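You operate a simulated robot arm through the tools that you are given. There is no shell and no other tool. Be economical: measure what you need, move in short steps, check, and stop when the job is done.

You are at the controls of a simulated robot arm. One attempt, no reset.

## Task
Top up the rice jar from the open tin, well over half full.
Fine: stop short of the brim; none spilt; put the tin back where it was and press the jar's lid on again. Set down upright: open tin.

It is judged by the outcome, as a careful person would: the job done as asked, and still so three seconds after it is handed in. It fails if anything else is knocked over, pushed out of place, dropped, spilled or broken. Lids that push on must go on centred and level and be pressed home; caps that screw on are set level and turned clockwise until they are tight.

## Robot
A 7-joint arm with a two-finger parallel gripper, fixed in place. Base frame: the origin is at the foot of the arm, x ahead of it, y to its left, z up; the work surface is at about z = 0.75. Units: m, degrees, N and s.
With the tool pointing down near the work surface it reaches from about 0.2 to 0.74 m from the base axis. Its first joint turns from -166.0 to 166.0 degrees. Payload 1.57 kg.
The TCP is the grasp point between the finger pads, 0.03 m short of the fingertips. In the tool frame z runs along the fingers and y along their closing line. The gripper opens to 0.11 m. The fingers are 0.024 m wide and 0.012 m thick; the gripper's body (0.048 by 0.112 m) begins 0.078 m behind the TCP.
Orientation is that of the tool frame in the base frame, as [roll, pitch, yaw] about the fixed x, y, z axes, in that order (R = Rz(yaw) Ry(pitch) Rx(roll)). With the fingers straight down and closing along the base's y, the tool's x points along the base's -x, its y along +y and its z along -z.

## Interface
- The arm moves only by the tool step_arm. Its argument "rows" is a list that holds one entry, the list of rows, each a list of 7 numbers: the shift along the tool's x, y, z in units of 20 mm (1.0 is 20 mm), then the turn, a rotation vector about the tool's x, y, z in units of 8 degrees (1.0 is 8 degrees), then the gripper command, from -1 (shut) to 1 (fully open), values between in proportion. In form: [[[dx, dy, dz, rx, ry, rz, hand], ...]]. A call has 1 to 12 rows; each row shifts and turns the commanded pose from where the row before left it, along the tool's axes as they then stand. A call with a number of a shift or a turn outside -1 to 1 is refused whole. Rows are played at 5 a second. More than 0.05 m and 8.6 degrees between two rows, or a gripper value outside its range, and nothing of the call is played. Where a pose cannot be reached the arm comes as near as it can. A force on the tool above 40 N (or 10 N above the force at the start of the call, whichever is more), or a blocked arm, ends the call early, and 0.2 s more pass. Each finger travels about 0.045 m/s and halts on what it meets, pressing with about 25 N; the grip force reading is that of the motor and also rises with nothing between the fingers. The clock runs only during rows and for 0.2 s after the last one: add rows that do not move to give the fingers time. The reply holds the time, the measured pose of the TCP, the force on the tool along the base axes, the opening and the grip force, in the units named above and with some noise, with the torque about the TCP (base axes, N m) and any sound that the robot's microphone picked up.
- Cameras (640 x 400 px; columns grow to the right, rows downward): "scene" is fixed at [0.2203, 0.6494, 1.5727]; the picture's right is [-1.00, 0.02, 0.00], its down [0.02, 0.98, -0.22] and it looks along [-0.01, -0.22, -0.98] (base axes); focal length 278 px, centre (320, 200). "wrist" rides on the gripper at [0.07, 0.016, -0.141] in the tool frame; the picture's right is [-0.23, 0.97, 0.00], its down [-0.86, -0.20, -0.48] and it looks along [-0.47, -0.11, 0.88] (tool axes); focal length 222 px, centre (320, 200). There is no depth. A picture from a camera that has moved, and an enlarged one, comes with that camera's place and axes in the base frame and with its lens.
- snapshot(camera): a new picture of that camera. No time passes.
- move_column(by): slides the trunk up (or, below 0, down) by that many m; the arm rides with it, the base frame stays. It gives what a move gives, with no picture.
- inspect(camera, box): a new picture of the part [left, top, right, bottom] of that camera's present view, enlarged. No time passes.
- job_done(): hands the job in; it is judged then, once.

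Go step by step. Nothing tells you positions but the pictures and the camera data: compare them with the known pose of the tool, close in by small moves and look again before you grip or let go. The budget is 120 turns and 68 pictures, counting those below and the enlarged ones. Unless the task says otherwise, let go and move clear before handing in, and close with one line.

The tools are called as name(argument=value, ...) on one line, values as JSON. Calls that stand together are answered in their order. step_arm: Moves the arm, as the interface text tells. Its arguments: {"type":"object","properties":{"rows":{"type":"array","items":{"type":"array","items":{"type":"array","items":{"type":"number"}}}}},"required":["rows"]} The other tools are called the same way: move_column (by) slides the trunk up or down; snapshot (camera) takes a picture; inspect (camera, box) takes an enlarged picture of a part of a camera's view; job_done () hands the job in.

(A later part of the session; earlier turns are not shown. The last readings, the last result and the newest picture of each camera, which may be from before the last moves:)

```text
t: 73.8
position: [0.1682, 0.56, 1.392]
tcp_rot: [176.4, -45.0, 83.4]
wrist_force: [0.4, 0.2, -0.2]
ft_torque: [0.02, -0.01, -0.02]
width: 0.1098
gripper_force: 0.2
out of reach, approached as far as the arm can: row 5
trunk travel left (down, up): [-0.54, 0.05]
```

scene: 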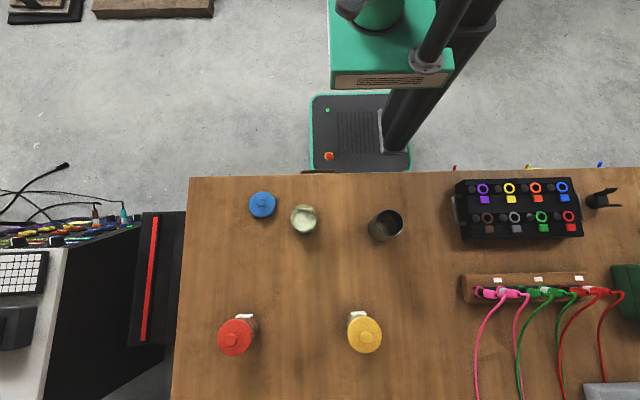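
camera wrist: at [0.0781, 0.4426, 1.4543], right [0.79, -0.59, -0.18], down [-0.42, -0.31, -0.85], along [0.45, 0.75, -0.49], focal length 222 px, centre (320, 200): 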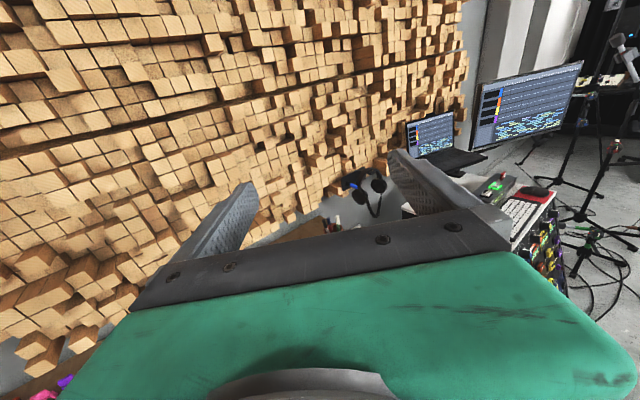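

Azimuth 83° is the edge, so I'll use about 60°, which should leave good margin. I turn back a bit and move to the pre-grasp line of the tin.

step_arm(rows=[[[0, 0, 0, -0.7, 0, 0.7, 1], [0, 0, 0, -0.7, 0, 0.7, 1], [0, 0, 0, -0.7, 0, 0.7, 1], [0, 0, 0, 0, 0, 0, 1]]])

step_arm(rows=[[[-0.87, -0.69, -0.53, 0, 0, 0, 1], [-0.87, -0.69, -0.53, 0, 0, 0, 1], [-0.87, -0.69, -0.53, 0, 0, 0, 1], [-0.87, -0.69, -0.53, 0, 0, 0, 1], [-0.87, -0.69, -0.53, 0, 0, 0, 1], [-0.87, -0.69, -0.53, 0, 0, 0, 1], [-0.87, -0.69, -0.53, 0, 0, 0, 1], [-0.87, -0.69, -0.53, 0, 0, 0, 1], [0, 0, 0, 0, 0, 0, 1]]])

```text
t: 74.8
position: [0.1661, 0.5593, 1.3925]
tcp_rot: [177.5, -45.9, 61.0]
wrist_force: [0.7, -1.1, 0.2]
ft_torque: [-0.02, -0.02, -0.01]
width: 0.1099
gripper_force: 0.0
trunk travel left (down, up): [-0.54, 0.05]
```

```text
t: 76.2
position: [0.1334, 0.5026, 1.3561]
tcp_rot: [176.9, -45.5, 51.3]
wrist_force: [-0.4, -0.5, 0.3]
ft_torque: [-0.01, 0.01, 0.0]
width: 0.1101
gripper_force: 0.1
trunk travel left (down, up): [-0.54, 0.05]
stopped in row 6: the arm was blocked; the commanded pose is now the measured one
```

Blocked again going −x in this elbow posture. I'll return to tool-down (where everything was reachable), move above the tin, and pitch there.

step_arm(rows=[[[0, 0, 0, 0, -0.95, 0, 1], [0, 0, 0, 0, -0.95, 0, 1], [0, 0, 0, 0, -0.95, 0, 1], [0, 0, 0, 0, -0.95, 0, 1], [0, 0, 0, 0, -0.95, 0, 1], [0, 0, 0, 0, -0.95, 0, 1], [0, 0, 0, 0, 0, 0, 1]]])

step_arm(rows=[[[0.3, -0.9, 0, 0, 0, 0, 1], [0.3, -0.9, 0, 0, 0, 0, 1], [0.3, -0.9, 0, 0, 0, 0, 1], [0.3, -0.9, 0, 0, 0, 0, 1], [0, 0, 0, 0, 0, 0, 1]]])

```text
t: 77.8
position: [0.1393, 0.4475, 1.2199]
tcp_rot: [177.8, -3.7, 49.5]
wrist_force: [0.1, 0.2, 0.3]
ft_torque: [-0.03, 0.0, 0.0]
width: 0.11
gripper_force: 0.1
out of reach, approached as far as the arm can: row 2, 3, 4, 5, 6
trunk travel left (down, up): [-0.54, 0.05]
```

```text
t: 79.0
position: [0.1008, 0.4984, 1.1952]
tcp_rot: [177.8, -3.8, 49.4]
wrist_force: [-0.2, -0.6, -0.8]
ft_torque: [0.02, -0.04, 0.0]
width: 0.1103
gripper_force: 0.1
out of reach, approached as far as the arm can: row 1, 2, 3, 4
trunk travel left (down, up): [-0.54, 0.05]
```

Tool-down at this height is above the arm's range; a lower relative height is better. I'll move over the tin line and pitch from about z 1.19.

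step_arm(rows=[[[-0.4, -0.97, 0.2, 0, 0, 0, 1], [-0.4, -0.97, 0.2, 0, 0, 0, 1], [-0.4, -0.97, 0.2, 0, 0, 0, 1], [0, 0, 0, 0, 0, 0, 1]]])

step_arm(rows=[[[0, 0, 0, 0, 0.9, 0, 1], [0, 0, 0, 0, 0.9, 0, 1], [0, 0, 0, 0, 0.9, 0, 1], [0, 0, 0, 0, 0.9, 0, 1], [0, 0, 0, 0, 0.9, 0, 1], [0, 0, 0, 0, 0.9, 0, 1], [0, 0, 0, 0, 0, 0, 1]]])

```text
t: 80.0
position: [0.0423, 0.5186, 1.1781]
tcp_rot: [177.8, -3.8, 49.4]
wrist_force: [-0.5, -0.2, 0.6]
ft_torque: [0.03, -0.01, 0.02]
width: 0.1102
gripper_force: 0.1
trunk travel left (down, up): [-0.54, 0.05]
```

```text
t: 81.1
position: [0.1253, 0.5165, 1.187]
tcp_rot: [178.3, -35.6, 40.8]
wrist_force: [0.2, 0.2, 0.6]
ft_torque: [-0.03, -0.01, 0.02]
width: 0.1101
gripper_force: 0.1
trunk travel left (down, up): [-0.54, 0.05]
stopped in row 5: the arm was blocked; the commanded pose is now the measured one
```

The trunk column lies on the −x side, so the arm should come from the +x side: fingers pointing (−x, +y), azimuth about 135°. I'll go tool-down, turn that way and try.

step_arm(rows=[[[0, 0, 0, 0, -0.9, 0, 1], [0, 0, 0, 0, -0.9, 0, 1], [0, 0, 0, 0, -0.9, 0, 1], [0, 0, 0, 0, -0.9, 0, 1], [0, 0, 0, 0, -0.85, 0, 1], [0, 0, 0, 0, 0, 0, 1]]])

step_arm(rows=[[[0, 0, 0.5, 0, 0, -1, 1], [0, 0, 0.5, 0, 0, -1, 1], [0, 0, 0.5, 0, 0, -1, 1], [0, 0, 0.5, 0, 0, -1, 1], [0, 0, 0.5, 0, 0, -1, 1], [0, 0, 0.5, 0, 0, -1, 1], [0, 0, 0, 0, 0, -1, 1], [0, 0, 0, 0, 0, -1, 1], [0, 0, 0, 0, 0, -1, 1], [0, 0, 0, 0, 0, -1, 1], [0, 0, 0, 0, 0, -1, 1], [0, 0, 0, 0, 0, -1, 1]]])

```text
t: 82.5
position: [0.1267, 0.5173, 1.1858]
tcp_rot: [178.8, -4.3, 40.0]
wrist_force: [-0.2, 0.1, 0.0]
ft_torque: [0.04, 0.01, -0.02]
width: 0.1099
gripper_force: 0.0
out of reach, approached as far as the arm can: row 5
trunk travel left (down, up): [-0.54, 0.05]
```

```text
t: 85.1
position: [0.1301, 0.5192, 1.1273]
tcp_rot: [175.8, 1.7, 135.9]
wrist_force: [-0.8, 0.0, 0.0]
ft_torque: [0.02, 0.02, 0.02]
width: 0.1098
gripper_force: 0.1
trunk travel left (down, up): [-0.54, 0.05]
```

Good, azimuth 136° tool-down. Now I pitch up 56°.

step_arm(rows=[[[0, 0, 0, 0, 1, 0, 1], [0, 0, 0, 0, 1, 0, 1], [0, 0, 0, 0, 1, 0, 1], [0, 0, 0, 0, 1, 0, 1], [0, 0, 0, 0, 1, 0, 1], [0, 0, 0, 0, 1, 0, 1], [0, 0, 0, 0, 1, 0, 1], [0, 0, 0, 0, 0, 0, 1]]])

snapshot(camera="scene")

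```text
t: 86.9
position: [0.1622, 0.553, 1.2557]
tcp_rot: [175.7, -31.4, 138.6]
wrist_force: [-0.4, 0.9, 0.2]
ft_torque: [-0.01, 0.0, 0.01]
width: 0.1099
gripper_force: 0.1
out of reach, approached as far as the arm can: row 2, 3, 4, 5, 6, 7
trunk travel left (down, up): [-0.54, 0.05]
```

```text
41 pictures are left
```

scene: 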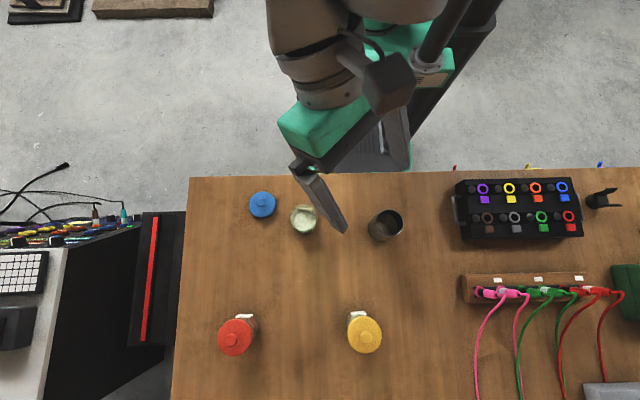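

Pitching needs a higher pose relative to the shoulder. I'll climb and pitch on at azimuth 138°.

step_arm(rows=[[[0.5, 0, -0.83, 0, 0, 0, 1], [0.5, 0, -0.83, 0, 0, 0, 1], [0.5, 0, -0.83, 0, 0, 0, 1], [0.5, 0, -0.83, 0, 0, 0, 1], [0.5, 0, -0.83, 0, 0, 0, 1], [0.5, 0, -0.83, 0, 0, 0, 1], [0, 0, 0, 0, 1, 0, 1], [0, 0, 0, 0, 1, 0, 1], [0, 0, 0, 0, 1, 0, 1], [0, 0, 0, 0, 1, 0, 1], [0, 0, 0, 0, 1, 0, 1], [0, 0, 0, 0, 0, 0, 1]]])

```text
t: 89.5
position: [0.1404, 0.5339, 1.3421]
tcp_rot: [174.5, -32.9, 138.8]
wrist_force: [0.7, -0.2, 0.6]
ft_torque: [0.03, -0.04, 0.0]
width: 0.1098
gripper_force: 0.2
out of reach, approached as far as the arm can: row 4, 5, 6, 7, 8, 9, 10, 11
trunk travel left (down, up): [-0.54, 0.05]
```

The trouble looks like the last joint near its end stop with the camera on top. I'll flip the hand the other way (camera below), from tool-down, and pitch outward with the opposite sign.

step_arm(rows=[[[0, 0, 0, 0, -0.9, 0, 1], [0, 0, 0.6, 0, -0.9, 0, 1], [0, 0, 0.9, 0, -0.9, 0, 1], [0, 0, 0.9, 0, -0.9, 0, 1], [0, 0, 0.9, 0, -0.5, 0, 1], [0, 0, 0.9, 0, 0, 0, 1], [0, 0, 0.9, 0, 0, 0, 1], [0, 0, 0.9, 0, 0, 0, 1], [0, 0, 0.9, 0, 0, 0, 1], [0, 0, 0.9, 0, 0, 0, 1], [0, 0, 0.9, 0, 0, 0, 1], [0, 0, 0, 0, 0, 0, 1]]])

step_arm(rows=[[[0, 0, 0, 0, 0, -1, 1], [0, 0, 0, 0, 0, -1, 1], [0, 0, 0, 0, 0, -1, 1], [0, 0, 0, 0, 0, -1, 1], [0, 0, 0, 0, 0, -1, 1], [0, 0, 0, 0, 0, -1, 1], [0, 0, 0, 0, 0, -1, 1], [0, 0, 0, 0, 0, -1, 1], [0, 0, 0, 0, 0, -1, 1], [0, 0, 0, 0, 0, -1, 1], [0, 0, 0, 0, 0, -1, 1], [0, 0, 0, 0, 0, 0, 1]]])

```text
t: 92.1
position: [0.1396, 0.5536, 1.1723]
tcp_rot: [175.4, -0.3, 135.7]
wrist_force: [-0.3, 0.0, 0.1]
ft_torque: [-0.03, 0.02, 0.03]
width: 0.11
gripper_force: 0.0
trunk travel left (down, up): [-0.54, 0.05]
```

```text
t: 94.7
position: [0.1398, 0.555, 1.1704]
tcp_rot: [179.6, 4.6, -136.3]
wrist_force: [0.1, 0.4, -0.5]
ft_torque: [0.02, 0.01, -0.01]
width: 0.1103
gripper_force: 0.1
trunk travel left (down, up): [-0.54, 0.05]
```

step_arm(rows=[[[0, 0, 0, 0, 0, -1, 1], [0, 0, 0, 0, 0, -1, 1], [0, 0, 0, 0, 0, -1, 1], [0, 0, 0, 0, 0, -1, 1], [0, 0, 0, 0, 0, -1, 1], [0, 0, 0, 0, 0, -0.8, 1], [0, 0, 0, 0, 0, 0, 1]]])

step_arm(rows=[[[0, 0, 0, 0, -1, 0, 1], [0, 0, 0, 0, -1, 0, 1], [0, 0, 0, 0, -1, 0, 1], [0, 0, 0, 0, -1, 0, 1], [0, 0, 0, 0, -1, 0, 1], [0, 0, 0, 0, -1, 0, 1], [0, 0, 0, 0, 0, 0, 1]]])

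```text
t: 96.3
position: [0.1382, 0.5547, 1.1711]
tcp_rot: [-176.8, 3.6, -89.7]
wrist_force: [0.8, -0.8, 0.6]
ft_torque: [0.01, -0.01, 0.0]
width: 0.1098
gripper_force: 0.0
trunk travel left (down, up): [-0.54, 0.05]
```

```text
t: 97.9
position: [0.1802, 0.6407, 1.3665]
tcp_rot: [-176.2, 49.6, -86.4]
wrist_force: [-0.6, 0.3, -0.2]
ft_torque: [-0.02, -0.04, 0.04]
width: 0.1099
gripper_force: 0.0
out of reach, approached as far as the arm can: row 2, 3, 4, 5, 6
trunk travel left (down, up): [-0.54, 0.05]
```

The pitch came through (50°), but it dragged the position outward. I'll pull back in −y at this height and see whether it holds.

step_arm(rows=[[[0.65, 0, -0.76, 0, 0, 0, 1], [0.65, 0, -0.76, 0, 0, 0, 1], [0.65, 0, -0.76, 0, 0, 0, 1], [0.65, 0, -0.76, 0, 0, 0, 1], [0, 0, 0, 0, 0, 0, 1]]])

step_arm(rows=[[[0, 0.9, 0, 0, 0, 0, 1], [0, 0.9, 0, 0, 0, 0, 1], [0, 0.9, 0, 0, 0, 0, 1], [0, 0.9, 0, 0, 0, 0, 1], [0, 0, 0, 0, 0, 0, 1]]])

snapshot(camera="scene")

snapshot(camera="wrist")

```text
t: 99.1
position: [0.1904, 0.622, 1.4002]
tcp_rot: [-175.1, 51.4, -86.2]
wrist_force: [-1.2, -0.5, 0.3]
ft_torque: [0.01, -0.04, -0.01]
width: 0.11
gripper_force: 0.0
out of reach, approached as far as the arm can: row 1, 2, 3, 4
trunk travel left (down, up): [-0.54, 0.05]
```

```text
t: 100.3
position: [0.1193, 0.6298, 1.3993]
tcp_rot: [-175.1, 51.3, -86.3]
wrist_force: [-0.3, -0.8, 0.2]
ft_torque: [-0.02, 0.0, -0.02]
width: 0.1103
gripper_force: 0.0
out of reach, approached as far as the arm can: row 1, 3
trunk travel left (down, up): [-0.54, 0.05]
```

```text
40 pictures are left
```

scene: 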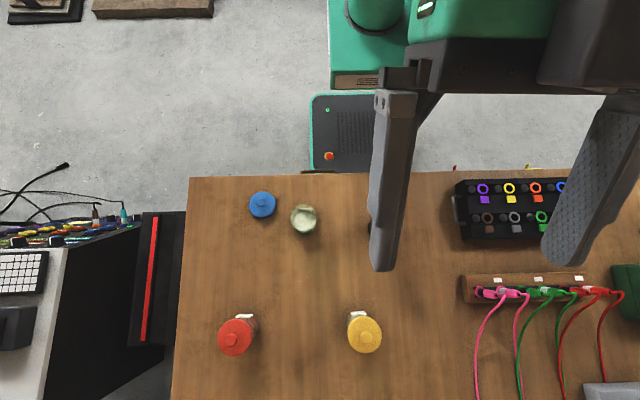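

```text
39 pictures are left
camera wrist: at [0.1, 0.4763, 1.4342], right [-0.98, 0.14, 0.13], down [0.15, 0.16, 0.98], along [0.12, 0.98, -0.18], focal length 222 px, centre (320, 200)
```

wrist: 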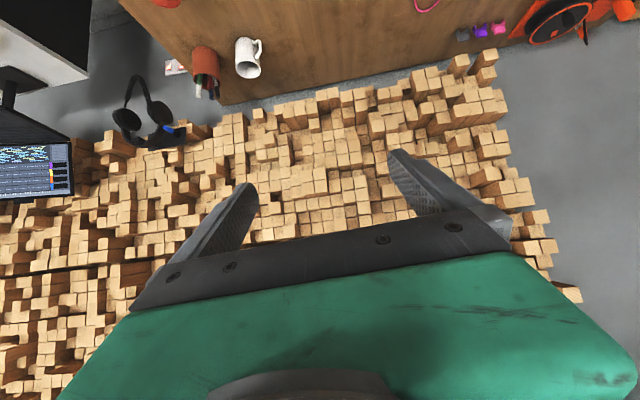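

Outward pitch with the camera below is limited too. A better idea is to grip the tin from above, fingers down outside its walls near the top, then tilt about the closing line with the camera side up. The rim then sits 35 mm below the tool axis and the 48 mm thick body stays above the stream. I'll return to tool-down and rehearse this empty at azimuth about 45°.

step_arm(rows=[[[0, 0, 0.3, 0, 1, 0, 1], [0, 0, 0.5, 0, 1, 0, 1], [0, 0, 0.8, 0, 1, 0, 1], [0, 0, 0.9, 0, 1, 0, 1], [0, 0, 0.9, 0, 1, 0, 1], [0, 0, 0.9, 0, 1, 0, 1], [0, 0, 0.9, 0, 0.4, 0, 1], [0, 0, 0.9, 0, 0, 0, 1], [0, 0, 0.9, 0, 0, 0, 1], [0, 0, 0.9, 0, 0, 0, 1], [0, 0, 0.9, 0, 0, 0, 1], [0, 0, 0, 0, 0, 0, 1]]])

step_arm(rows=[[[0, 0, 0, 0, 0, 1, 1], [0, 0, 0, 0, 0, 1, 1], [0, 0, 0, 0, 0, 1, 1], [0, 0, 0, 0, 0, 1, 1], [0, 0, 0, 0, 0, 1, 1], [0, 0, 0, 0, 0, 1, 1], [0, 0, 0, 0, 0, 1, 1], [0, 0, 0, 0, 0, 1, 1], [0, 0, 0, 0, 0, 1, 1], [0, 0, 0, 0, 0, 1, 1], [0, 0, 0, 0, 0, 1, 1], [0, 0, 0, 0, 0, 1, 1]]])

step_arm(rows=[[[0, 0, 0, 0, 0, 1, 1], [0, 0, 0, 0, 0, 1, 1], [0, 0, 0, 0, 0, 1, 1], [0, 0, 0, 0, 0, 1, 1], [0, 0, 0, 0, 0, 1, 1], [0, 0, 0, 0, 0, 1, 1], [0, 0, 0, 0, 0, 1, 1], [0, 0, 0, 0, 0, 1, 1], [0, 0, 0, 0, 0, 1, 1], [0, 0, 0, 0, 0, 1, 1], [0, 0, 0, 0, 0, 0, 1]]])

```text
t: 102.9
position: [0.1392, 0.5749, 1.1746]
tcp_rot: [-177.0, 0.4, -89.9]
wrist_force: [-0.5, -0.3, 0.5]
ft_torque: [-0.02, 0.02, 0.0]
width: 0.11
gripper_force: 0.0
out of reach, approached as far as the arm can: row 2, 3, 4, 5, 6
trunk travel left (down, up): [-0.54, 0.05]
```

```text
t: 105.5
position: [0.1412, 0.5767, 1.1749]
tcp_rot: [179.4, 3.1, 173.9]
wrist_force: [1.6, -0.3, -0.5]
ft_torque: [0.02, 0.0, 0.04]
width: 0.1099
gripper_force: 0.0
trunk travel left (down, up): [-0.54, 0.05]
```

```text
t: 107.9
position: [0.1459, 0.5757, 1.1783]
tcp_rot: [178.4, -0.2, 94.5]
wrist_force: [0.3, 0.4, 0.5]
ft_torque: [-0.03, 0.0, -0.01]
width: 0.11
gripper_force: 0.0
out of reach, approached as far as the arm can: row 10
trunk travel left (down, up): [-0.54, 0.05]
```

Now it's clear the last joint's end stop is near azimuth 94° and pitching outward is limited, but pitching sideways or inward should be easy. I'll go back to the original hand orientation (azimuth 180°) over the jar area, still high, and rehearse tilting there.

step_arm(rows=[[[0, 0, 0, 0, 0, -1, 1], [0, 0, 0, 0, 0, -1, 1], [0, 0, 0, 0, 0, -1, 1], [0, 0, 0, 0, 0, -1, 1], [0, 0, 0, 0, 0, -1, 1], [0, 0, 0, 0, 0, -1, 1], [0, 0, 0, 0, 0, -1, 1], [0, 0, 0, 0, 0, -1, 1], [0, 0, 0, 0, 0, -1, 1], [0, 0, 0, 0, 0, -1, 1], [0, 0, 0, 0, 0, -0.7, 1], [0, 0, 0, 0, 0, 0, 1]]])

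step_arm(rows=[[[-0.9, -0.45, 0, 0, 0, 0, 1], [-0.9, -0.45, 0, 0, 0, 0, 1], [-0.9, -0.45, 0, 0, 0, 0, 1], [-0.9, -0.45, 0, 0, 0, 0, 1], [-0.9, -0.45, 0, 0, 0, 0, 1], [0, 0, 0, 0, 1, 0, 1], [0, 0, 0, 0, 1, 0, 1], [0, 0, 0, 0, 1, 0, 1], [0, 0, 0, 0, 1, 0, 1], [0, 0, 0, 0, 1, 0, 1], [0, 0, 0, 0, 1, 0, 1], [0, 0, 0, 0, 0, 0, 1]]])

step_arm(rows=[[[0, 0, 0, 0, 1, 0, 1], [0, 0, 0, 0, 1, 0, 1], [0, 0, 0, 0, 1, 0, 1], [0, 0, 0, 0, 1, 0, 1], [0, 0, 0, 0, 1, 0, 1], [0, 0, 0, 0, 1, 0, 1], [0, 0, 0, 0, 0, 0, 1]]])

```text
t: 110.5
position: [0.1458, 0.5749, 1.1783]
tcp_rot: [179.7, 2.9, 179.8]
wrist_force: [0.6, 0.5, 0.6]
ft_torque: [0.0, -0.04, -0.01]
width: 0.1101
gripper_force: 0.1
trunk travel left (down, up): [-0.54, 0.05]
```

```text
t: 113.1
position: [0.231, 0.5168, 1.1653]
tcp_rot: [-179.4, -22.8, 179.7]
wrist_force: [-0.3, -0.2, 0.3]
ft_torque: [-0.02, 0.01, 0.0]
width: 0.1101
gripper_force: 0.1
out of reach, approached as far as the arm can: row 6, 9, 10, 11
trunk travel left (down, up): [-0.54, 0.05]
```

```text
t: 114.7
position: [0.2308, 0.5168, 1.1661]
tcp_rot: [-179.5, -22.7, 179.5]
wrist_force: [-0.1, -0.2, 1.0]
ft_torque: [0.0, 0.0, 0.04]
width: 0.1099
gripper_force: 0.1
out of reach, approached as far as the arm can: row 1, 2, 3, 4, 5, 6
trunk travel left (down, up): [-0.54, 0.05]
```

Stalled at 23°. I'll look at the arm's posture before going on.

snapshot(camera="scene")

```text
38 pictures are left
```

scene: 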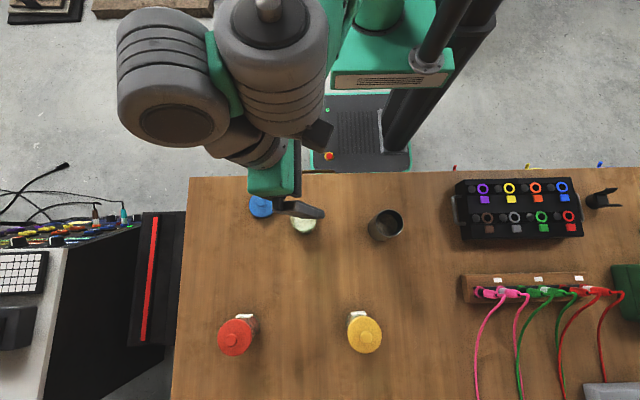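

I'm near the top of the tool-down range here. I'll retry lower, at about z 1.0 in the same trunk setting, where there should be more room.

step_arm(rows=[[[0, 0, 0, 0, -0.95, 0, 1], [0, 0, 0, 0, -0.95, 0, 1], [0, 0, 0, 0, -0.95, 0, 1], [0, 0, 0.9, 0, 0, 0, 1], [0, 0, 0.9, 0, 0, 0, 1], [0, 0, 0.9, 0, 0, 0, 1], [0, 0, 0.9, 0, 0, 0, 1], [0, 0, 0.9, 0, 0, 0, 1], [0, 0, 0.9, 0, 0, 0, 1], [0, 0, 0.9, 0, 0, 0, 1], [0, 0, 0.9, 0, 0, 0, 1], [0, 0, 0, 0, 0, 0, 1]]])

step_arm(rows=[[[0, 0, 0, 0, 1, 0, 1], [0, 0, 0, 0, 1, 0, 1], [0, 0, 0, 0, 1, 0, 1], [0, 0, 0, 0, 1, 0, 1], [0, 0, 0, 0, 1, 0, 1], [0, 0, 0, 0, 1, 0, 1], [0, 0, 0, 0, 1, 0, 1], [0, 0, 0, 0, 1, 0, 1], [0, 0, 0, 0, 1, 0, 1], [0, 0, 0, 0, 1, 0, 1], [0, 0, 0, 0, 0, 0, 1]]])

```text
t: 117.3
position: [0.2316, 0.5164, 1.0224]
tcp_rot: [-179.2, 0.1, 179.7]
wrist_force: [0.6, -0.7, 0.0]
ft_torque: [-0.02, -0.03, 0.01]
width: 0.1097
gripper_force: 0.0
trunk travel left (down, up): [-0.54, 0.05]
```

```text
t: 119.7
position: [0.2438, 0.5193, 1.0234]
tcp_rot: [-178.0, -27.2, 179.7]
wrist_force: [-0.4, 0.3, 0.7]
ft_torque: [0.02, 0.02, -0.01]
width: 0.1103
gripper_force: 0.0
out of reach, approached as far as the arm can: row 4, 5, 6, 7, 8, 9, 10
trunk travel left (down, up): [-0.54, 0.05]
```

Same stop at 27° (a wrist joint end). I'll test the opposite tilt direction for its range.

step_arm(rows=[[[0, 0, 0, 0, -1, 0, 1], [0, 0, 0, 0, -1, 0, 1], [0, 0, 0, 0, -1, 0, 1], [0, 0, 0, 0, -1, 0, 1], [0, 0, 0, 0, -1, 0, 1], [0, 0, 0, 0, -1, 0, 1], [0, 0, 0, 0, -1, 0, 1], [0, 0, 0, 0, -1, 0, 1], [0, 0, 0, 0, -1, 0, 1], [0, 0, 0, 0, -1, 0, 1], [0, 0, 0, 0, -1, 0, 1], [0, 0, 0, 0, 0, 0, 1]]])

step_arm(rows=[[[0, 0, 0, 0, -1, 0, 1], [0, 0, 0, 0, -1, 0, 1], [0, 0, 0, 0, -1, 0, 1], [0, 0, 0, 0, -1, 0, 1], [0, 0, 0, 0, -1, 0, 1], [0, 0, 0, 0, 0, 0, 1]]])

snapshot(camera="scene")

```text
t: 122.3
position: [0.2401, 0.5214, 1.0233]
tcp_rot: [-176.6, 60.8, -176.4]
wrist_force: [-0.5, 0.1, 0.1]
ft_torque: [-0.04, 0.02, -0.02]
width: 0.11
gripper_force: 0.0
trunk travel left (down, up): [-0.54, 0.05]
```

```text
t: 123.7
position: [0.2537, 0.4843, 0.9926]
tcp_rot: [-174.1, 71.7, -174.7]
wrist_force: [0.7, 0.0, 0.0]
ft_torque: [-0.01, 0.0, 0.0]
width: 0.1098
gripper_force: 0.0
out of reach, approached as far as the arm can: row 2, 3, 4, 5
trunk travel left (down, up): [-0.54, 0.05]
```

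```text
37 pictures are left
```

scene: 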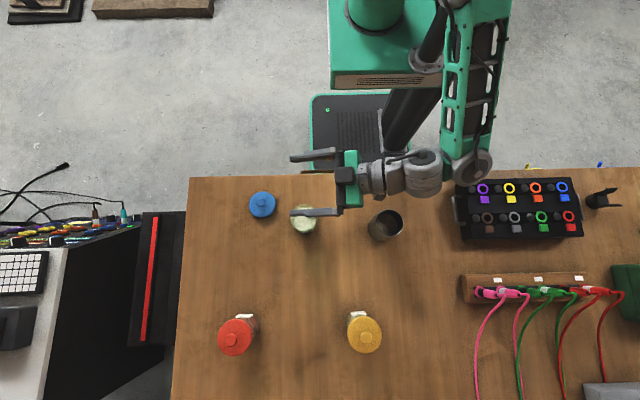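

Tilting with the fingers towards +x works well (to 61–72°), and the other way to 27°, about 99° in total. So I can grip the tin leaning the tool −22° and tip it to +70°, with the camera below giving a side view of the jar. I'll rehearse the pour pose near (0.283, 0.537) and see how far it goes.

step_arm(rows=[[[0, 0, 0, 0, 1, 0, 1], [0, 0, 0, 0, 1, 0, 1], [0, 0.65, 0.3, 0, 0, 0, 1], [0, 0.65, 0.3, 0, 0, 0, 1], [0, 0.65, 0.3, 0, 0, 0, 1], [-0.9, 0.65, 0, 0, 0, 0, 1], [-0.9, 0, 0, 0, 0, 0, 1], [0, 0, 0, 0, 0, 0, 1]]])

step_arm(rows=[[[0, 0, 0, 0, -1, 0, 1], [0, 0, 0, 0, -1, 0, 1], [0, 0, 0, 0, -1, 0, 1], [0, 0, 0, 0, -1, 0, 1], [0, 0, 0, 0, -1, 0, 1], [0, 0, 0, 0, 0, 0, 1]]])

```text
t: 125.5
position: [0.2887, 0.537, 1.0129]
tcp_rot: [-176.7, 56.0, -177.6]
wrist_force: [-0.1, -0.2, -0.3]
ft_torque: [-0.03, 0.0, 0.01]
width: 0.1099
gripper_force: 0.0
trunk travel left (down, up): [-0.54, 0.05]
```

```text
t: 126.9
position: [0.2927, 0.5147, 1.0016]
tcp_rot: [-173.4, 73.9, -174.0]
wrist_force: [-0.4, 0.5, 0.5]
ft_torque: [0.01, 0.02, -0.02]
width: 0.11
gripper_force: 0.1
out of reach, approached as far as the arm can: row 3, 4, 5
trunk travel left (down, up): [-0.54, 0.05]
```

The stop is at about 70°. I'll test whether pointing a bit inward (azimuth −30°) gives more tilt.

step_arm(rows=[[[0, 0, 0, 0, 1, 0, 1], [0, 0, 0, 0, 1, 0, 1], [0, 0.5, 0, 0.8, 0, 0.5, 1], [0, 0.5, 0, 0.8, 0, 0.5, 1], [0, 0.5, 0, 0.8, 0, 0.5, 1], [0, 0, 0, 0.8, 0, 0.5, 1], [0, 0, 0, 0, 0, 0, 1]]])

step_arm(rows=[[[0, 0, 0, 0, -1, 0, 1], [0, 0, 0, 0, -1, 0, 1], [0, 0, 0, 0, -1, 0, 1], [0, 0, 0, 0, -1, 0, 1], [0, 0, 0, 0, -1, 0, 1], [0, 0, 0, 0, -1, 0, 1], [0, 0, 0, 0, 0, 0, 1]]])

```text
t: 128.5
position: [0.3074, 0.4327, 0.9444]
tcp_rot: [-177.0, 58.6, 155.9]
wrist_force: [-0.5, 1.3, 1.2]
ft_torque: [0.01, 0.02, 0.01]
width: 0.1101
gripper_force: 0.0
out of reach, approached as far as the arm can: row 4, 5, 6
trunk travel left (down, up): [-0.54, 0.05]
```

```text
t: 130.1
position: [0.3204, 0.2986, 0.8917]
tcp_rot: [-172.4, 78.3, 161.0]
wrist_force: [0.7, 0.7, 0.0]
ft_torque: [0.01, 0.01, -0.03]
width: 0.1102
gripper_force: 0.1
out of reach, approached as far as the arm can: row 1, 2, 3, 4, 5, 6
trunk travel left (down, up): [-0.54, 0.05]
```

That was the wrong way (it pulled the hand inward). I'll recover: raise, un-tilt, and swing the azimuth to the other side.

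step_arm(rows=[[[-0.8, 0, -0.2, 0, 1, 0, 1], [-0.8, 0, -0.3, 0, 1, 0, 1], [-0.8, 0, -0.4, 0, 1, 0, 1], [-0.8, 0, -0.5, 0, 1, 0, 1], [-0.6, 0, -0.6, 0, 1, 0, 1], [-0.5, 0, -0.7, 0, 1, 0, 1], [0, 0, 0, 0, 0, 0, 1]]])

```text
t: 131.7
position: [0.3209, 0.3004, 0.9973]
tcp_rot: [-178.2, 30.2, 154.7]
wrist_force: [0.0, -1.1, 0.2]
ft_torque: [0.02, 0.03, -0.02]
width: 0.1096
gripper_force: 0.1
trunk travel left (down, up): [-0.54, 0.05]
```

step_arm(rows=[[[0, 0, 0, -0.47, 0, -0.81, 1], [0, 0, 0, -0.47, 0, -0.81, 1], [0, 0, 0, -0.47, 0, -0.81, 1], [0, 0, 0, -0.47, 0, -0.81, 1], [0, 0, 0, -0.47, 0, -0.81, 1], [0, 0, 0, -0.47, 0, -0.81, 1], [0, 0, 0, 0, 0, 0, 1]]])

step_arm(rows=[[[-0.15, 0.97, 0.09, 0, 0, 0, 1], [-0.15, 0.97, 0.09, 0, 0, 0, 1], [-0.15, 0.97, 0.09, 0, 0, 0, 1], [-0.15, 0.97, 0.09, 0, 0, 0, 1], [-0.15, 0.97, 0.09, 0, 0, 0, 1], [-0.15, 0.97, 0.09, 0, 0, 0, 1], [-0.15, 0.97, 0.09, 0, 0, 0, 1], [-0.15, 0.97, 0.09, 0, 0, 0, 1], [-0.15, 0.97, 0.09, 0, 0, 0, 1], [-0.15, 0.97, 0.09, 0, 0, 0, 1], [-0.15, 0.97, 0.09, 0, 0, 0, 1], [-0.15, 0.97, 0.09, 0, 0, 0, 1]]])

step_arm(rows=[[[0, 0, 0, 0, -1, 0, 1], [0, 0, 0, 0, -1, 0, 1], [0, 0, 0, 0, -1, 0, 1], [0, 0, 0, 0, -1, 0, 1], [0, 0, 0, 0, -1, 0, 1], [0, 0, 0, 0, -1, 0, 1], [0, 0, 0, 0, -1, 0, 1], [0, 0, 0, 0, 0, 0, 1]]])

```text
t: 133.3
position: [0.3192, 0.3013, 0.9965]
tcp_rot: [-178.6, 29.1, -160.6]
wrist_force: [0.4, -0.6, 0.4]
ft_torque: [0.04, 0.05, 0.0]
width: 0.11
gripper_force: 0.0
trunk travel left (down, up): [-0.54, 0.05]
```

```text
t: 135.9
position: [0.285, 0.533, 0.9905]
tcp_rot: [-178.6, 29.2, -160.7]
wrist_force: [-0.2, 0.0, -0.8]
ft_torque: [-0.03, -0.02, -0.03]
width: 0.1101
gripper_force: 0.0
trunk travel left (down, up): [-0.54, 0.05]
```

```text
t: 137.7
position: [0.286, 0.5347, 0.9901]
tcp_rot: [-165.0, 85.1, -146.4]
wrist_force: [0.9, 0.0, 0.6]
ft_torque: [0.01, 0.02, 0.01]
width: 0.1103
gripper_force: 0.1
trunk travel left (down, up): [-0.54, 0.05]
```

With azimuth +20° it reaches 85° cleanly. I'll test a bit further.

step_arm(rows=[[[0, 0, 0, 0, -1, 0, 1], [0, 0, 0, 0, -1, 0, 1], [0, 0, 0, 0, -1, 0, 1], [0, 0, 0, 0, 0, 0, 1]]])

snapshot(camera="wrist")

snapshot(camera="scene")

```text
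t: 138.7
position: [0.3201, 0.5696, 0.9881]
tcp_rot: [-8.5, 80.2, 12.2]
wrist_force: [-0.4, 0.3, -0.5]
ft_torque: [0.03, 0.01, -0.01]
width: 0.11
gripper_force: 0.0
out of reach, approached as far as the arm can: row 1, 2, 3
trunk travel left (down, up): [-0.54, 0.05]
```

```text
36 pictures are left
camera wrist: at [0.196, 0.5385, 0.8963], right [-0.38, 0.9, 0.2], down [-0.51, -0.39, 0.77], along [0.77, 0.19, 0.61], focal length 222 px, centre (320, 200)
```

wrist: 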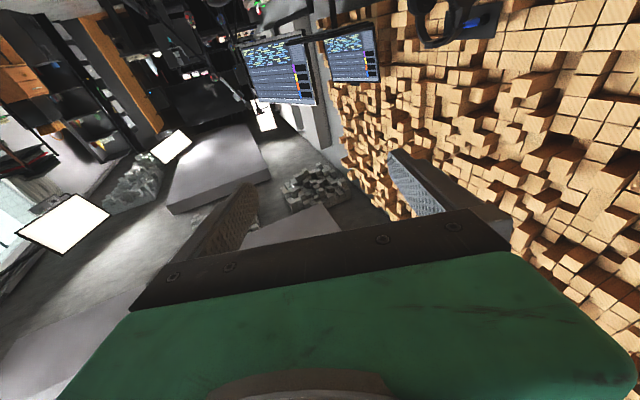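

```text
35 pictures are left
```

scene: 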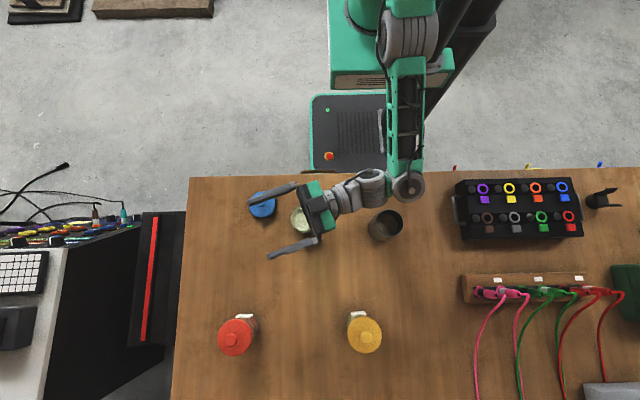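

It goes past 90° with slight drift, so I'll use a −20° lean at the grip to stay inside that range. The camera passes close to the jar in this pose, so I raise first and then un-tilt.

step_arm(rows=[[[-0.9, 0, 0, 0, 1, 0, 1], [-0.9, 0, 0, 0, 1, 0, 1], [-0.9, 0, 0, 0, 1, 0, 1], [0, 0, 0, 0, 1, 0, 1], [0, 0, 0, 0, 1, 0, 1], [0, 0, 0, 0, 1, 0, 1], [0, 0, 0, 0, 1, 0, 1], [0, 0, 0, 0, 1, 0, 1], [0, 0, 0, 0, 1, 0, 1], [0, 0, 0, 0, 1, 0, 1], [0, 0, 0, 0, 0, 0, 1]]])

```text
t: 141.1
position: [0.3179, 0.5691, 1.044]
tcp_rot: [-178.7, 20.3, -160.0]
wrist_force: [0.6, 0.5, 0.2]
ft_torque: [0.01, -0.01, -0.01]
width: 0.11
gripper_force: 0.0
trunk travel left (down, up): [-0.54, 0.05]
```

step_arm(rows=[[[0, 0, 0, 0, 1, 0, 1], [0, 0, 0, 0, 1, 0, 1], [0, 0, 0, 0, 0.53, 0, 1], [0.95, 0.3, 0, 0, 0, 0, 1], [0.95, 0.3, 0, 0, 0, 0, 1], [0.95, 0.3, 0, 0, 0, 0, 1], [0.95, 0.3, 0, 0, 0, 0, 1], [0.95, 0.3, 0, 0, 0, 0, 1], [0.95, 0.3, 0, 0, 0, 0, 1], [0.95, 0.3, 0, 0, 0, 0, 1], [0.95, 0.3, 0, 0, 0, 0, 1], [0.95, 0.3, 0, 0, 0, 0, 1]]])

step_arm(rows=[[[0.95, 0.3, 0, 0, 0, 0, 1], [0.95, 0.3, 0, 0, 0, 0, 1], [0.95, 0.3, 0, 0, 0, 0, 1], [0.95, 0.3, 0, 0, 0, 0, 1], [0, 0, 0, 0, 0.85, 0, 1], [0, 0, 0, 0, 0.85, 0, 1], [0, 0, 0, 0, 0.8, 0, 1], [0, 0, 0, 0, 0, 0, 1]]])

snapshot(camera="wrist")

```text
t: 143.7
position: [0.1397, 0.563, 1.0408]
tcp_rot: [-178.8, 0.1, -160.3]
wrist_force: [-0.5, -0.1, 0.2]
ft_torque: [0.03, -0.01, -0.01]
width: 0.1101
gripper_force: 0.0
trunk travel left (down, up): [-0.54, 0.05]
```

```text
t: 145.5
position: [0.0582, 0.5409, 1.0268]
tcp_rot: [-178.7, -20.0, -160.8]
wrist_force: [-0.7, 0.1, -0.4]
ft_torque: [-0.01, 0.0, 0.01]
width: 0.11
gripper_force: 0.0
out of reach, approached as far as the arm can: row 7
trunk travel left (down, up): [-0.54, 0.05]
```

```text
34 pictures are left
camera wrist: at [0.0337, 0.5543, 1.1837], right [-0.12, 0.99, -0.1], down [0.98, 0.14, 0.16], along [0.18, -0.08, -0.98], focal length 222 px, centre (320, 200)
```

wrist: 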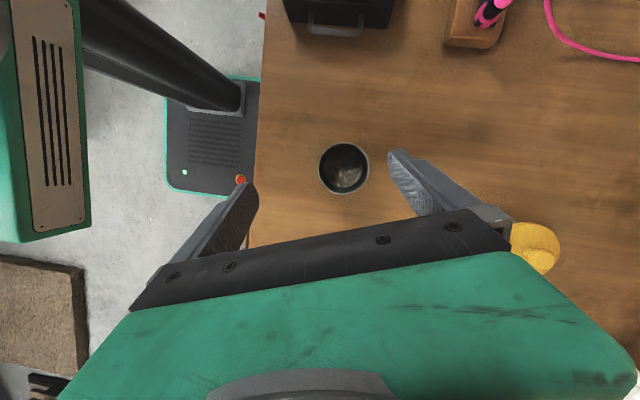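

At 20° lean it's at its limit, so I'll use 15°. The tin's centre measures (0.041, 0.557). I line up and descend partway.

step_arm(rows=[[[0, 0.34, 0, 0, -0.6, 0, 1], [-0.6, 0.34, 0, 0, 0, 0, 1], [-0.6, 0.34, 0, 0, 0, 0, 1], [-0.65, 0, 0.5, 0, 0, 0, 1], [0, 0, 1, 0, 0, 0, 1], [0, 0, 1, 0, 0, 0, 1], [0, 0, 0.8, 0, 0, 0, 1], [0, 0, 0, 0, 0, 0, 1]]])

snapshot(camera="wrist")

```text
t: 147.3
position: [0.0695, 0.5638, 0.9528]
tcp_rot: [-178.8, -15.0, -160.7]
wrist_force: [-0.8, -0.1, -0.2]
ft_torque: [0.0, -0.03, -0.03]
width: 0.1102
gripper_force: 0.0
trunk travel left (down, up): [-0.54, 0.05]
```

```text
33 pictures are left
camera wrist: at [0.0331, 0.5726, 1.1075], right [-0.12, 0.99, -0.08], down [0.96, 0.14, 0.25], along [0.25, -0.05, -0.97], focal length 222 px, centre (320, 200)
```

wrist: 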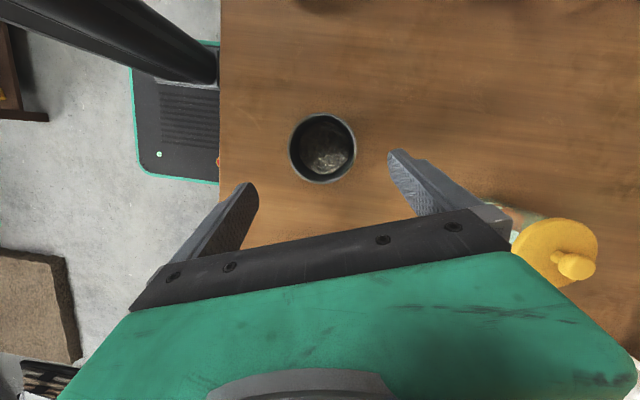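

Lined up well: rim centre at (0.038, 0.557). I descend along the tool to about 30 mm below the rim.

step_arm(rows=[[[0, 0.15, 0.9, 0, 0, 0, 1], [0, 0, 0.9, 0, 0, 0, 1], [0, 0, 0.9, 0, 0, 0, 1], [0, 0, 0.9, 0, 0, 0, 1], [0, 0, 0.9, 0, 0, 0, 1], [0, 0, 0.9, 0, 0, 0, 1], [0, 0, 0.3, 0, 0, 0, 1], [0, 0, 0, 0, 0, 0, 1]]])

snapshot(camera="wrist")

```text
t: 149.1
position: [0.0406, 0.556, 0.8424]
tcp_rot: [-178.7, -15.0, -160.6]
wrist_force: [0.1, 0.2, -0.1]
ft_torque: [0.03, -0.02, 0.0]
width: 0.1101
gripper_force: 0.1
trunk travel left (down, up): [-0.54, 0.05]
```

```text
32 pictures are left
camera wrist: at [0.0041, 0.5645, 0.998], right [-0.12, 0.99, -0.08], down [0.96, 0.14, 0.25], along [0.25, -0.05, -0.97], focal length 222 px, centre (320, 200)
```

wrist: 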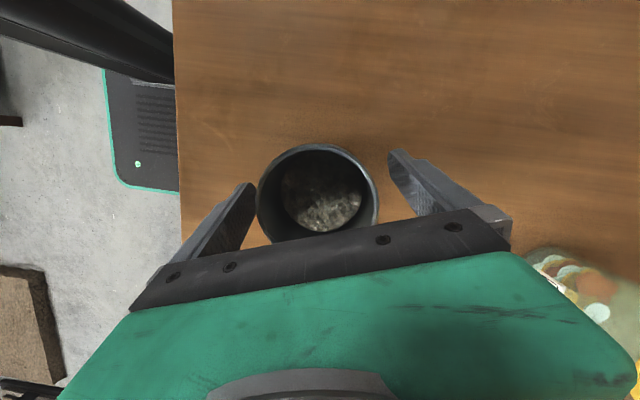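

Nearly centred. I'll nudge slightly and close on the tin.

step_arm(rows=[[[0.15, 0, 0, 0, 0, 0, 0.8], [0, 0, 0, 0, 0, 0, 0.6], [0, 0, 0, 0, 0, 0, 0.45], [0, 0, 0, 0, 0, 0, 0.4], [0, 0, 0, 0, 0, 0, 0.4]]])

snapshot(camera="wrist")

```text
t: 150.3
position: [0.0378, 0.5546, 0.8438]
tcp_rot: [-178.8, -15.0, -160.7]
wrist_force: [0.5, -0.8, -0.4]
ft_torque: [0.0, -0.02, 0.01]
width: 0.077
gripper_force: 0.1
trunk travel left (down, up): [-0.54, 0.05]
```

```text
31 pictures are left
camera wrist: at [0.0013, 0.5633, 0.9993], right [-0.12, 0.99, -0.08], down [0.96, 0.14, 0.25], along [0.25, -0.05, -0.97], focal length 222 px, centre (320, 200)
```

wrist: 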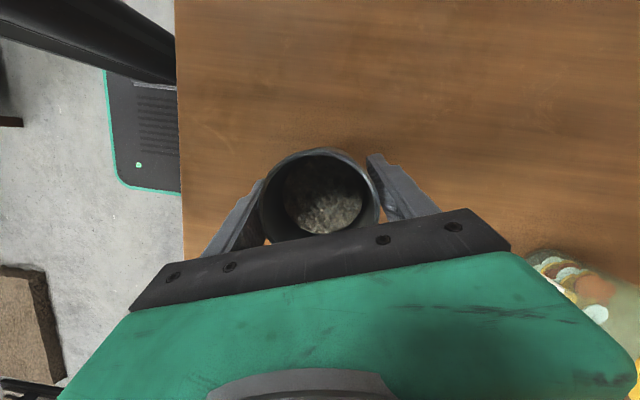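

step_arm(rows=[[[0, 0, 0, 0, 0, 0, 0.32], [0, 0, 0, 0, 0, 0, 0.25], [0, 0, 0, 0, 0, 0, 0.15], [0, 0, 0, 0, 0, 0, 0], [0, 0, 0, 0, 0, 0, 0]]])

```text
t: 151.5
position: [0.0376, 0.5543, 0.8435]
tcp_rot: [-178.9, -15.0, -160.6]
wrist_force: [-1.1, 0.4, 0.2]
ft_torque: [0.17, 0.05, 0.03]
width: 0.0671
gripper_force: 25.0
trunk travel left (down, up): [-0.54, 0.05]
```

The tin is gripped at 67 mm at TCP (0.0376, 0.5543, 0.8435), lean −15°, yaw −160.6°; I'll return it there. Now I lift straight up.

step_arm(rows=[[[0.13, 0, -0.48, 0, 0, 0, -0.2], [0.26, 0, -0.97, 0, 0, 0, -0.2], [0.26, 0, -0.97, 0, 0, 0, -0.2], [0.26, 0, -0.97, 0, 0, 0, -0.2], [0.26, 0, -0.97, 0, 0, 0, -0.2], [0.26, 0, -0.97, 0, 0, 0, -0.2], [0.26, 0, -0.97, 0, 0, 0, -0.2], [0.2, 0, -0.75, 0, 0, 0, -0.2], [0, 0, 0, 0, 0, 0, -0.2]]])

snapshot(camera="wrist")

snapshot(camera="scene")

```text
t: 153.5
position: [0.0369, 0.5566, 0.9871]
tcp_rot: [-178.7, -15.0, -160.6]
wrist_force: [-0.4, 0.0, -3.5]
ft_torque: [0.03, -0.04, 0.01]
width: 0.0663
gripper_force: 25.5
trunk travel left (down, up): [-0.54, 0.05]
```

```text
30 pictures are left
camera wrist: at [0.0002, 0.5647, 1.1434], right [-0.12, 0.99, -0.08], down [0.96, 0.14, 0.25], along [0.25, -0.05, -0.97], focal length 222 px, centre (320, 200)
```

wrist: 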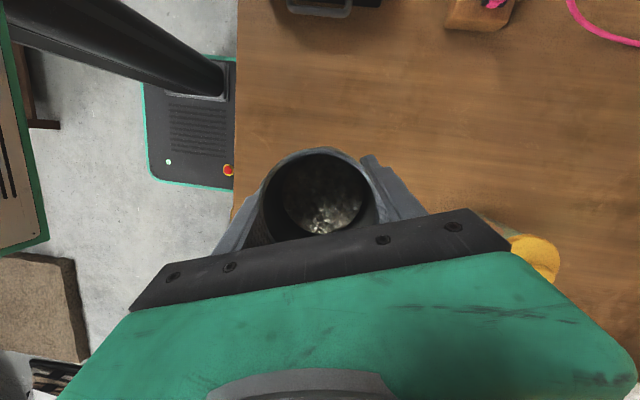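

```text
29 pictures are left
```

scene: 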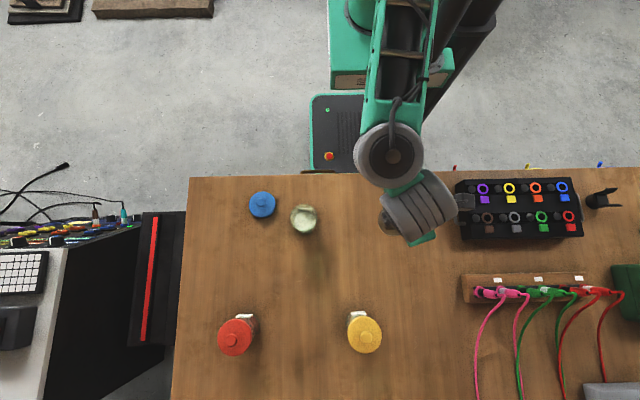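

The tin weighs about 3.5 N and hangs level. I carry it across (bottom about 30 mm above the jar's rim height) to beside the jar.

step_arm(rows=[[[0.1, 0, -0.4, 0, 0, 0, -0.2], [-0.875, -0.32, -0.235, 0, 0, 0, -0.2], [-0.875, -0.32, -0.235, 0, 0, 0, -0.2], [-0.875, -0.32, -0.235, 0, 0, 0, -0.2], [-0.875, -0.32, -0.235, 0, 0, 0, -0.2], [-0.875, -0.32, -0.235, 0, 0, 0, -0.2], [-0.875, -0.32, -0.235, 0, 0, 0, -0.2], [-0.875, -0.32, -0.235, 0, 0, 0, -0.2], [-0.875, -0.32, -0.235, 0, 0, 0, -0.2], [-0.875, -0.32, -0.235, 0, 0, 0, -0.2], [-0.875, -0.32, -0.235, 0, 0, 0, -0.2], [-0.875, -0.32, -0.235, 0, 0, 0, -0.2]]])

step_arm(rows=[[[-0.875, -0.32, -0.235, 0, 0, 0, -0.2], [-0.875, -0.32, -0.235, 0, 0, 0, -0.2], [-0.875, -0.32, -0.235, 0, 0, 0, -0.2], [0, 0, 0, 0, 0, 0, -0.2]]])

step_arm(rows=[[[0, 0, 0, 0, -0.7, 0, -0.2], [0, 0, 0, 0, -0.8, 0, -0.2], [0, 0, 0, 0, -0.8, 0, -0.2], [0, 0, 0, 0, -0.8, 0, -0.2], [0, 0, 0, 0, -0.8, 0, -0.2], [0, 0, 0, 0, -0.7, 0, -0.2], [0, 0, 0, 0, 0, 0, -0.2]]])

snapshot(camera="wrist")

snapshot(camera="scene")

```text
t: 156.1
position: [0.2468, 0.5328, 0.9853]
tcp_rot: [-178.7, -15.0, -160.6]
wrist_force: [-0.4, 1.4, -3.2]
ft_torque: [0.01, 0.05, 0.01]
width: 0.0664
gripper_force: 25.3
out of reach, approached as far as the arm can: row 8, 9, 10, 11, 12
trunk travel left (down, up): [-0.54, 0.05]
```

```text
t: 157.1
position: [0.2965, 0.5142, 0.9791]
tcp_rot: [-178.8, -14.9, -160.6]
wrist_force: [0.7, -1.1, -3.5]
ft_torque: [-0.03, 0.03, -0.02]
width: 0.0663
gripper_force: 24.9
out of reach, approached as far as the arm can: row 1, 2, 3
trunk travel left (down, up): [-0.54, 0.05]
```

```text
t: 158.7
position: [0.2949, 0.5126, 0.9778]
tcp_rot: [-178.7, 21.9, -159.9]
wrist_force: [-0.3, -0.1, -3.4]
ft_torque: [-0.02, 0.06, -0.03]
width: 0.0661
gripper_force: 25.0
trunk travel left (down, up): [-0.54, 0.05]
```

```text
28 pictures are left
camera wrist: at [0.1781, 0.4919, 1.0831], right [-0.13, 0.99, 0.06], down [0.64, 0.04, 0.77], along [0.76, 0.14, -0.64], focal length 222 px, centre (320, 200)
```

wrist: 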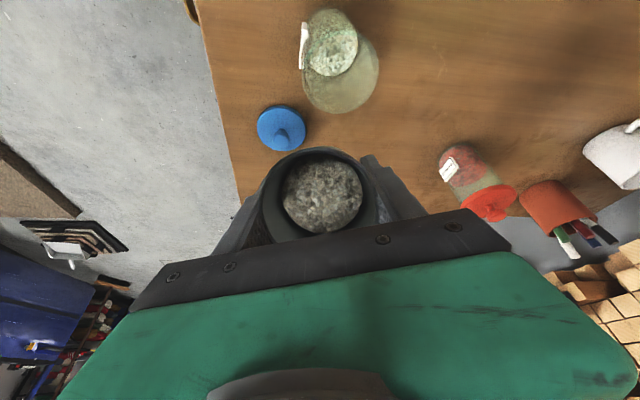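

```text
27 pictures are left
```

scene: 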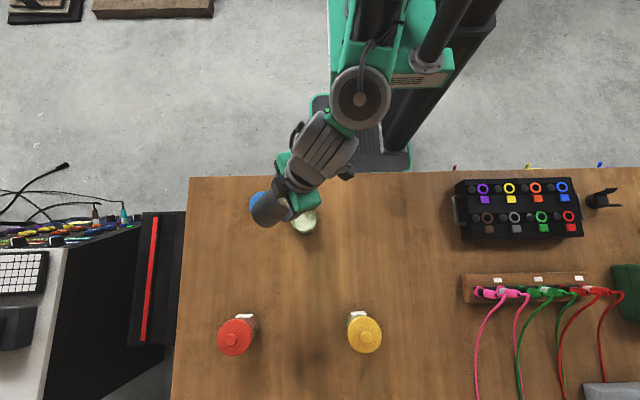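

Tilt is about 37° and the rice is held inside. The jar shows at the top of the wrist view, where expected. I move into line, tilt to about 58°, then lower a little.

step_arm(rows=[[[-0.4, 0.6, 0.16, 0, 0, 0, -0.2], [-0.4, 0.6, 0.16, 0, 0, 0, -0.2], [-0.4, 0.6, 0.16, 0, 0, 0, -0.2], [0, 0, 0, 0, -0.7, 0, -0.2], [0, 0, 0, 0, -0.7, 0, -0.2], [0, 0, 0, 0, -0.7, 0, -0.2], [0, 0, 0, 0, -0.5, 0, -0.2], [0, 0, 0, 0, 0, 0, -0.2]]])

snapshot(camera="wrist")

```text
t: 160.5
position: [0.3073, 0.5564, 0.9775]
tcp_rot: [-178.5, 42.7, -159.2]
wrist_force: [0.0, 0.8, -2.0]
ft_torque: [-0.07, 0.06, 0.01]
width: 0.0664
gripper_force: 25.0
trunk travel left (down, up): [-0.54, 0.05]
```

```text
26 pictures are left
camera wrist: at [0.1625, 0.5232, 1.0343], right [-0.17, 0.98, 0.13], down [0.35, -0.07, 0.94], along [0.92, 0.21, -0.33], focal length 222 px, centre (320, 200)
```

wrist: 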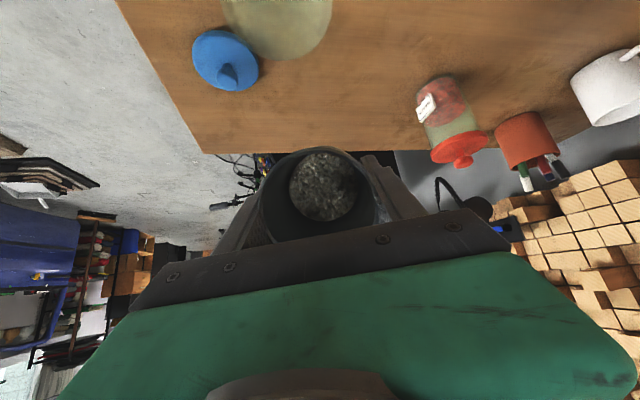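

Tilt is about 58°, with lateral alignment within 1 mm. I lower 50 mm so the lip sits just above the jar mouth.

step_arm(rows=[[[0.45, 0, 0.5, 0, 0, 0, -0.2], [0.45, 0, 0.5, 0, 0, 0, -0.2], [0.45, 0, 0.48, 0, 0, 0, -0.2], [0.35, 0, 0.35, 0, 0, 0, -0.2], [0, 0, 0, 0, 0, 0, -0.2]]])

snapshot(camera="wrist")

inspect(camera="scene", box=[240, 160, 360, 250])

```text
t: 161.7
position: [0.307, 0.5551, 0.926]
tcp_rot: [-178.4, 42.6, -159.2]
wrist_force: [-0.1, 0.0, -1.4]
ft_torque: [-0.03, 0.06, -0.01]
width: 0.0662
gripper_force: 24.8
trunk travel left (down, up): [-0.54, 0.05]
```

```text
25 pictures are left
camera wrist: at [0.1625, 0.5221, 0.9835], right [-0.17, 0.98, 0.13], down [0.35, -0.07, 0.93], along [0.92, 0.21, -0.33], focal length 222 px, centre (320, 200)
```

wrist: 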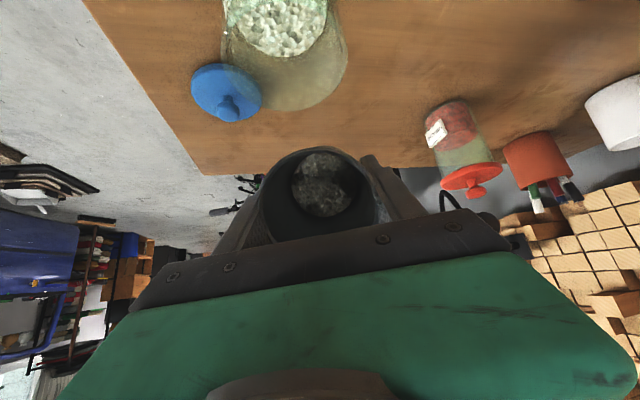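

```text
4.44 times, centred on (300, 205) of scene
camera zoom: at [0.2203, 0.6494, 1.5727], right [-1.0, 0.02, 0.0], down [0.02, 0.98, -0.22], along [-0.01, -0.22, -0.98], focal length 1236 px, centre (409, 178)
```

zoom: 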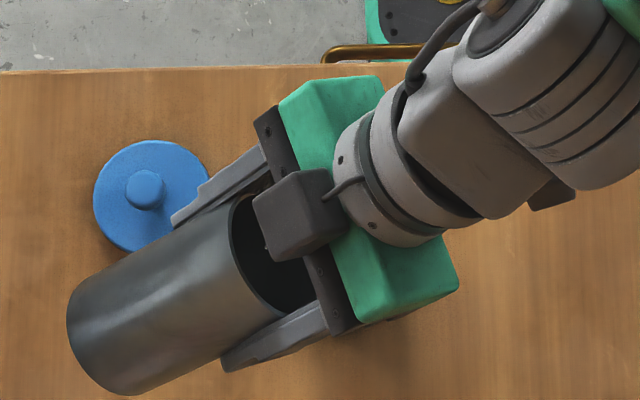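

No spill is visible. The tin feels lighter, so some rice may already have run into the jar. I'll zoom on the jar.

inspect(camera="wrist", box=[180, 0, 400, 230])

```text
1.74 times, centred on (290, 115) of wrist
camera zoom: at [0.1625, 0.5221, 0.9835], right [-0.17, 0.98, 0.13], down [0.35, -0.07, 0.93], along [0.92, 0.21, -0.33], focal length 386 px, centre (372, 348)
```

zoom: 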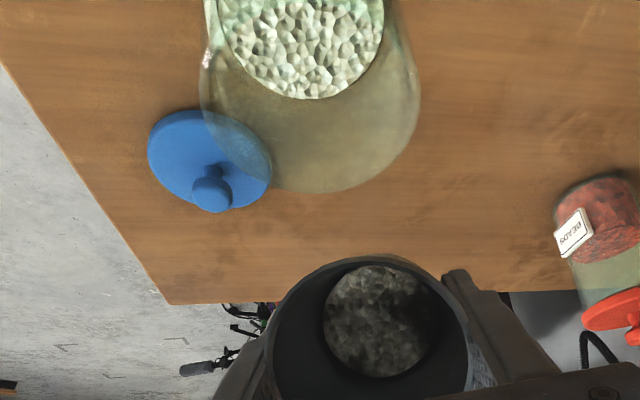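

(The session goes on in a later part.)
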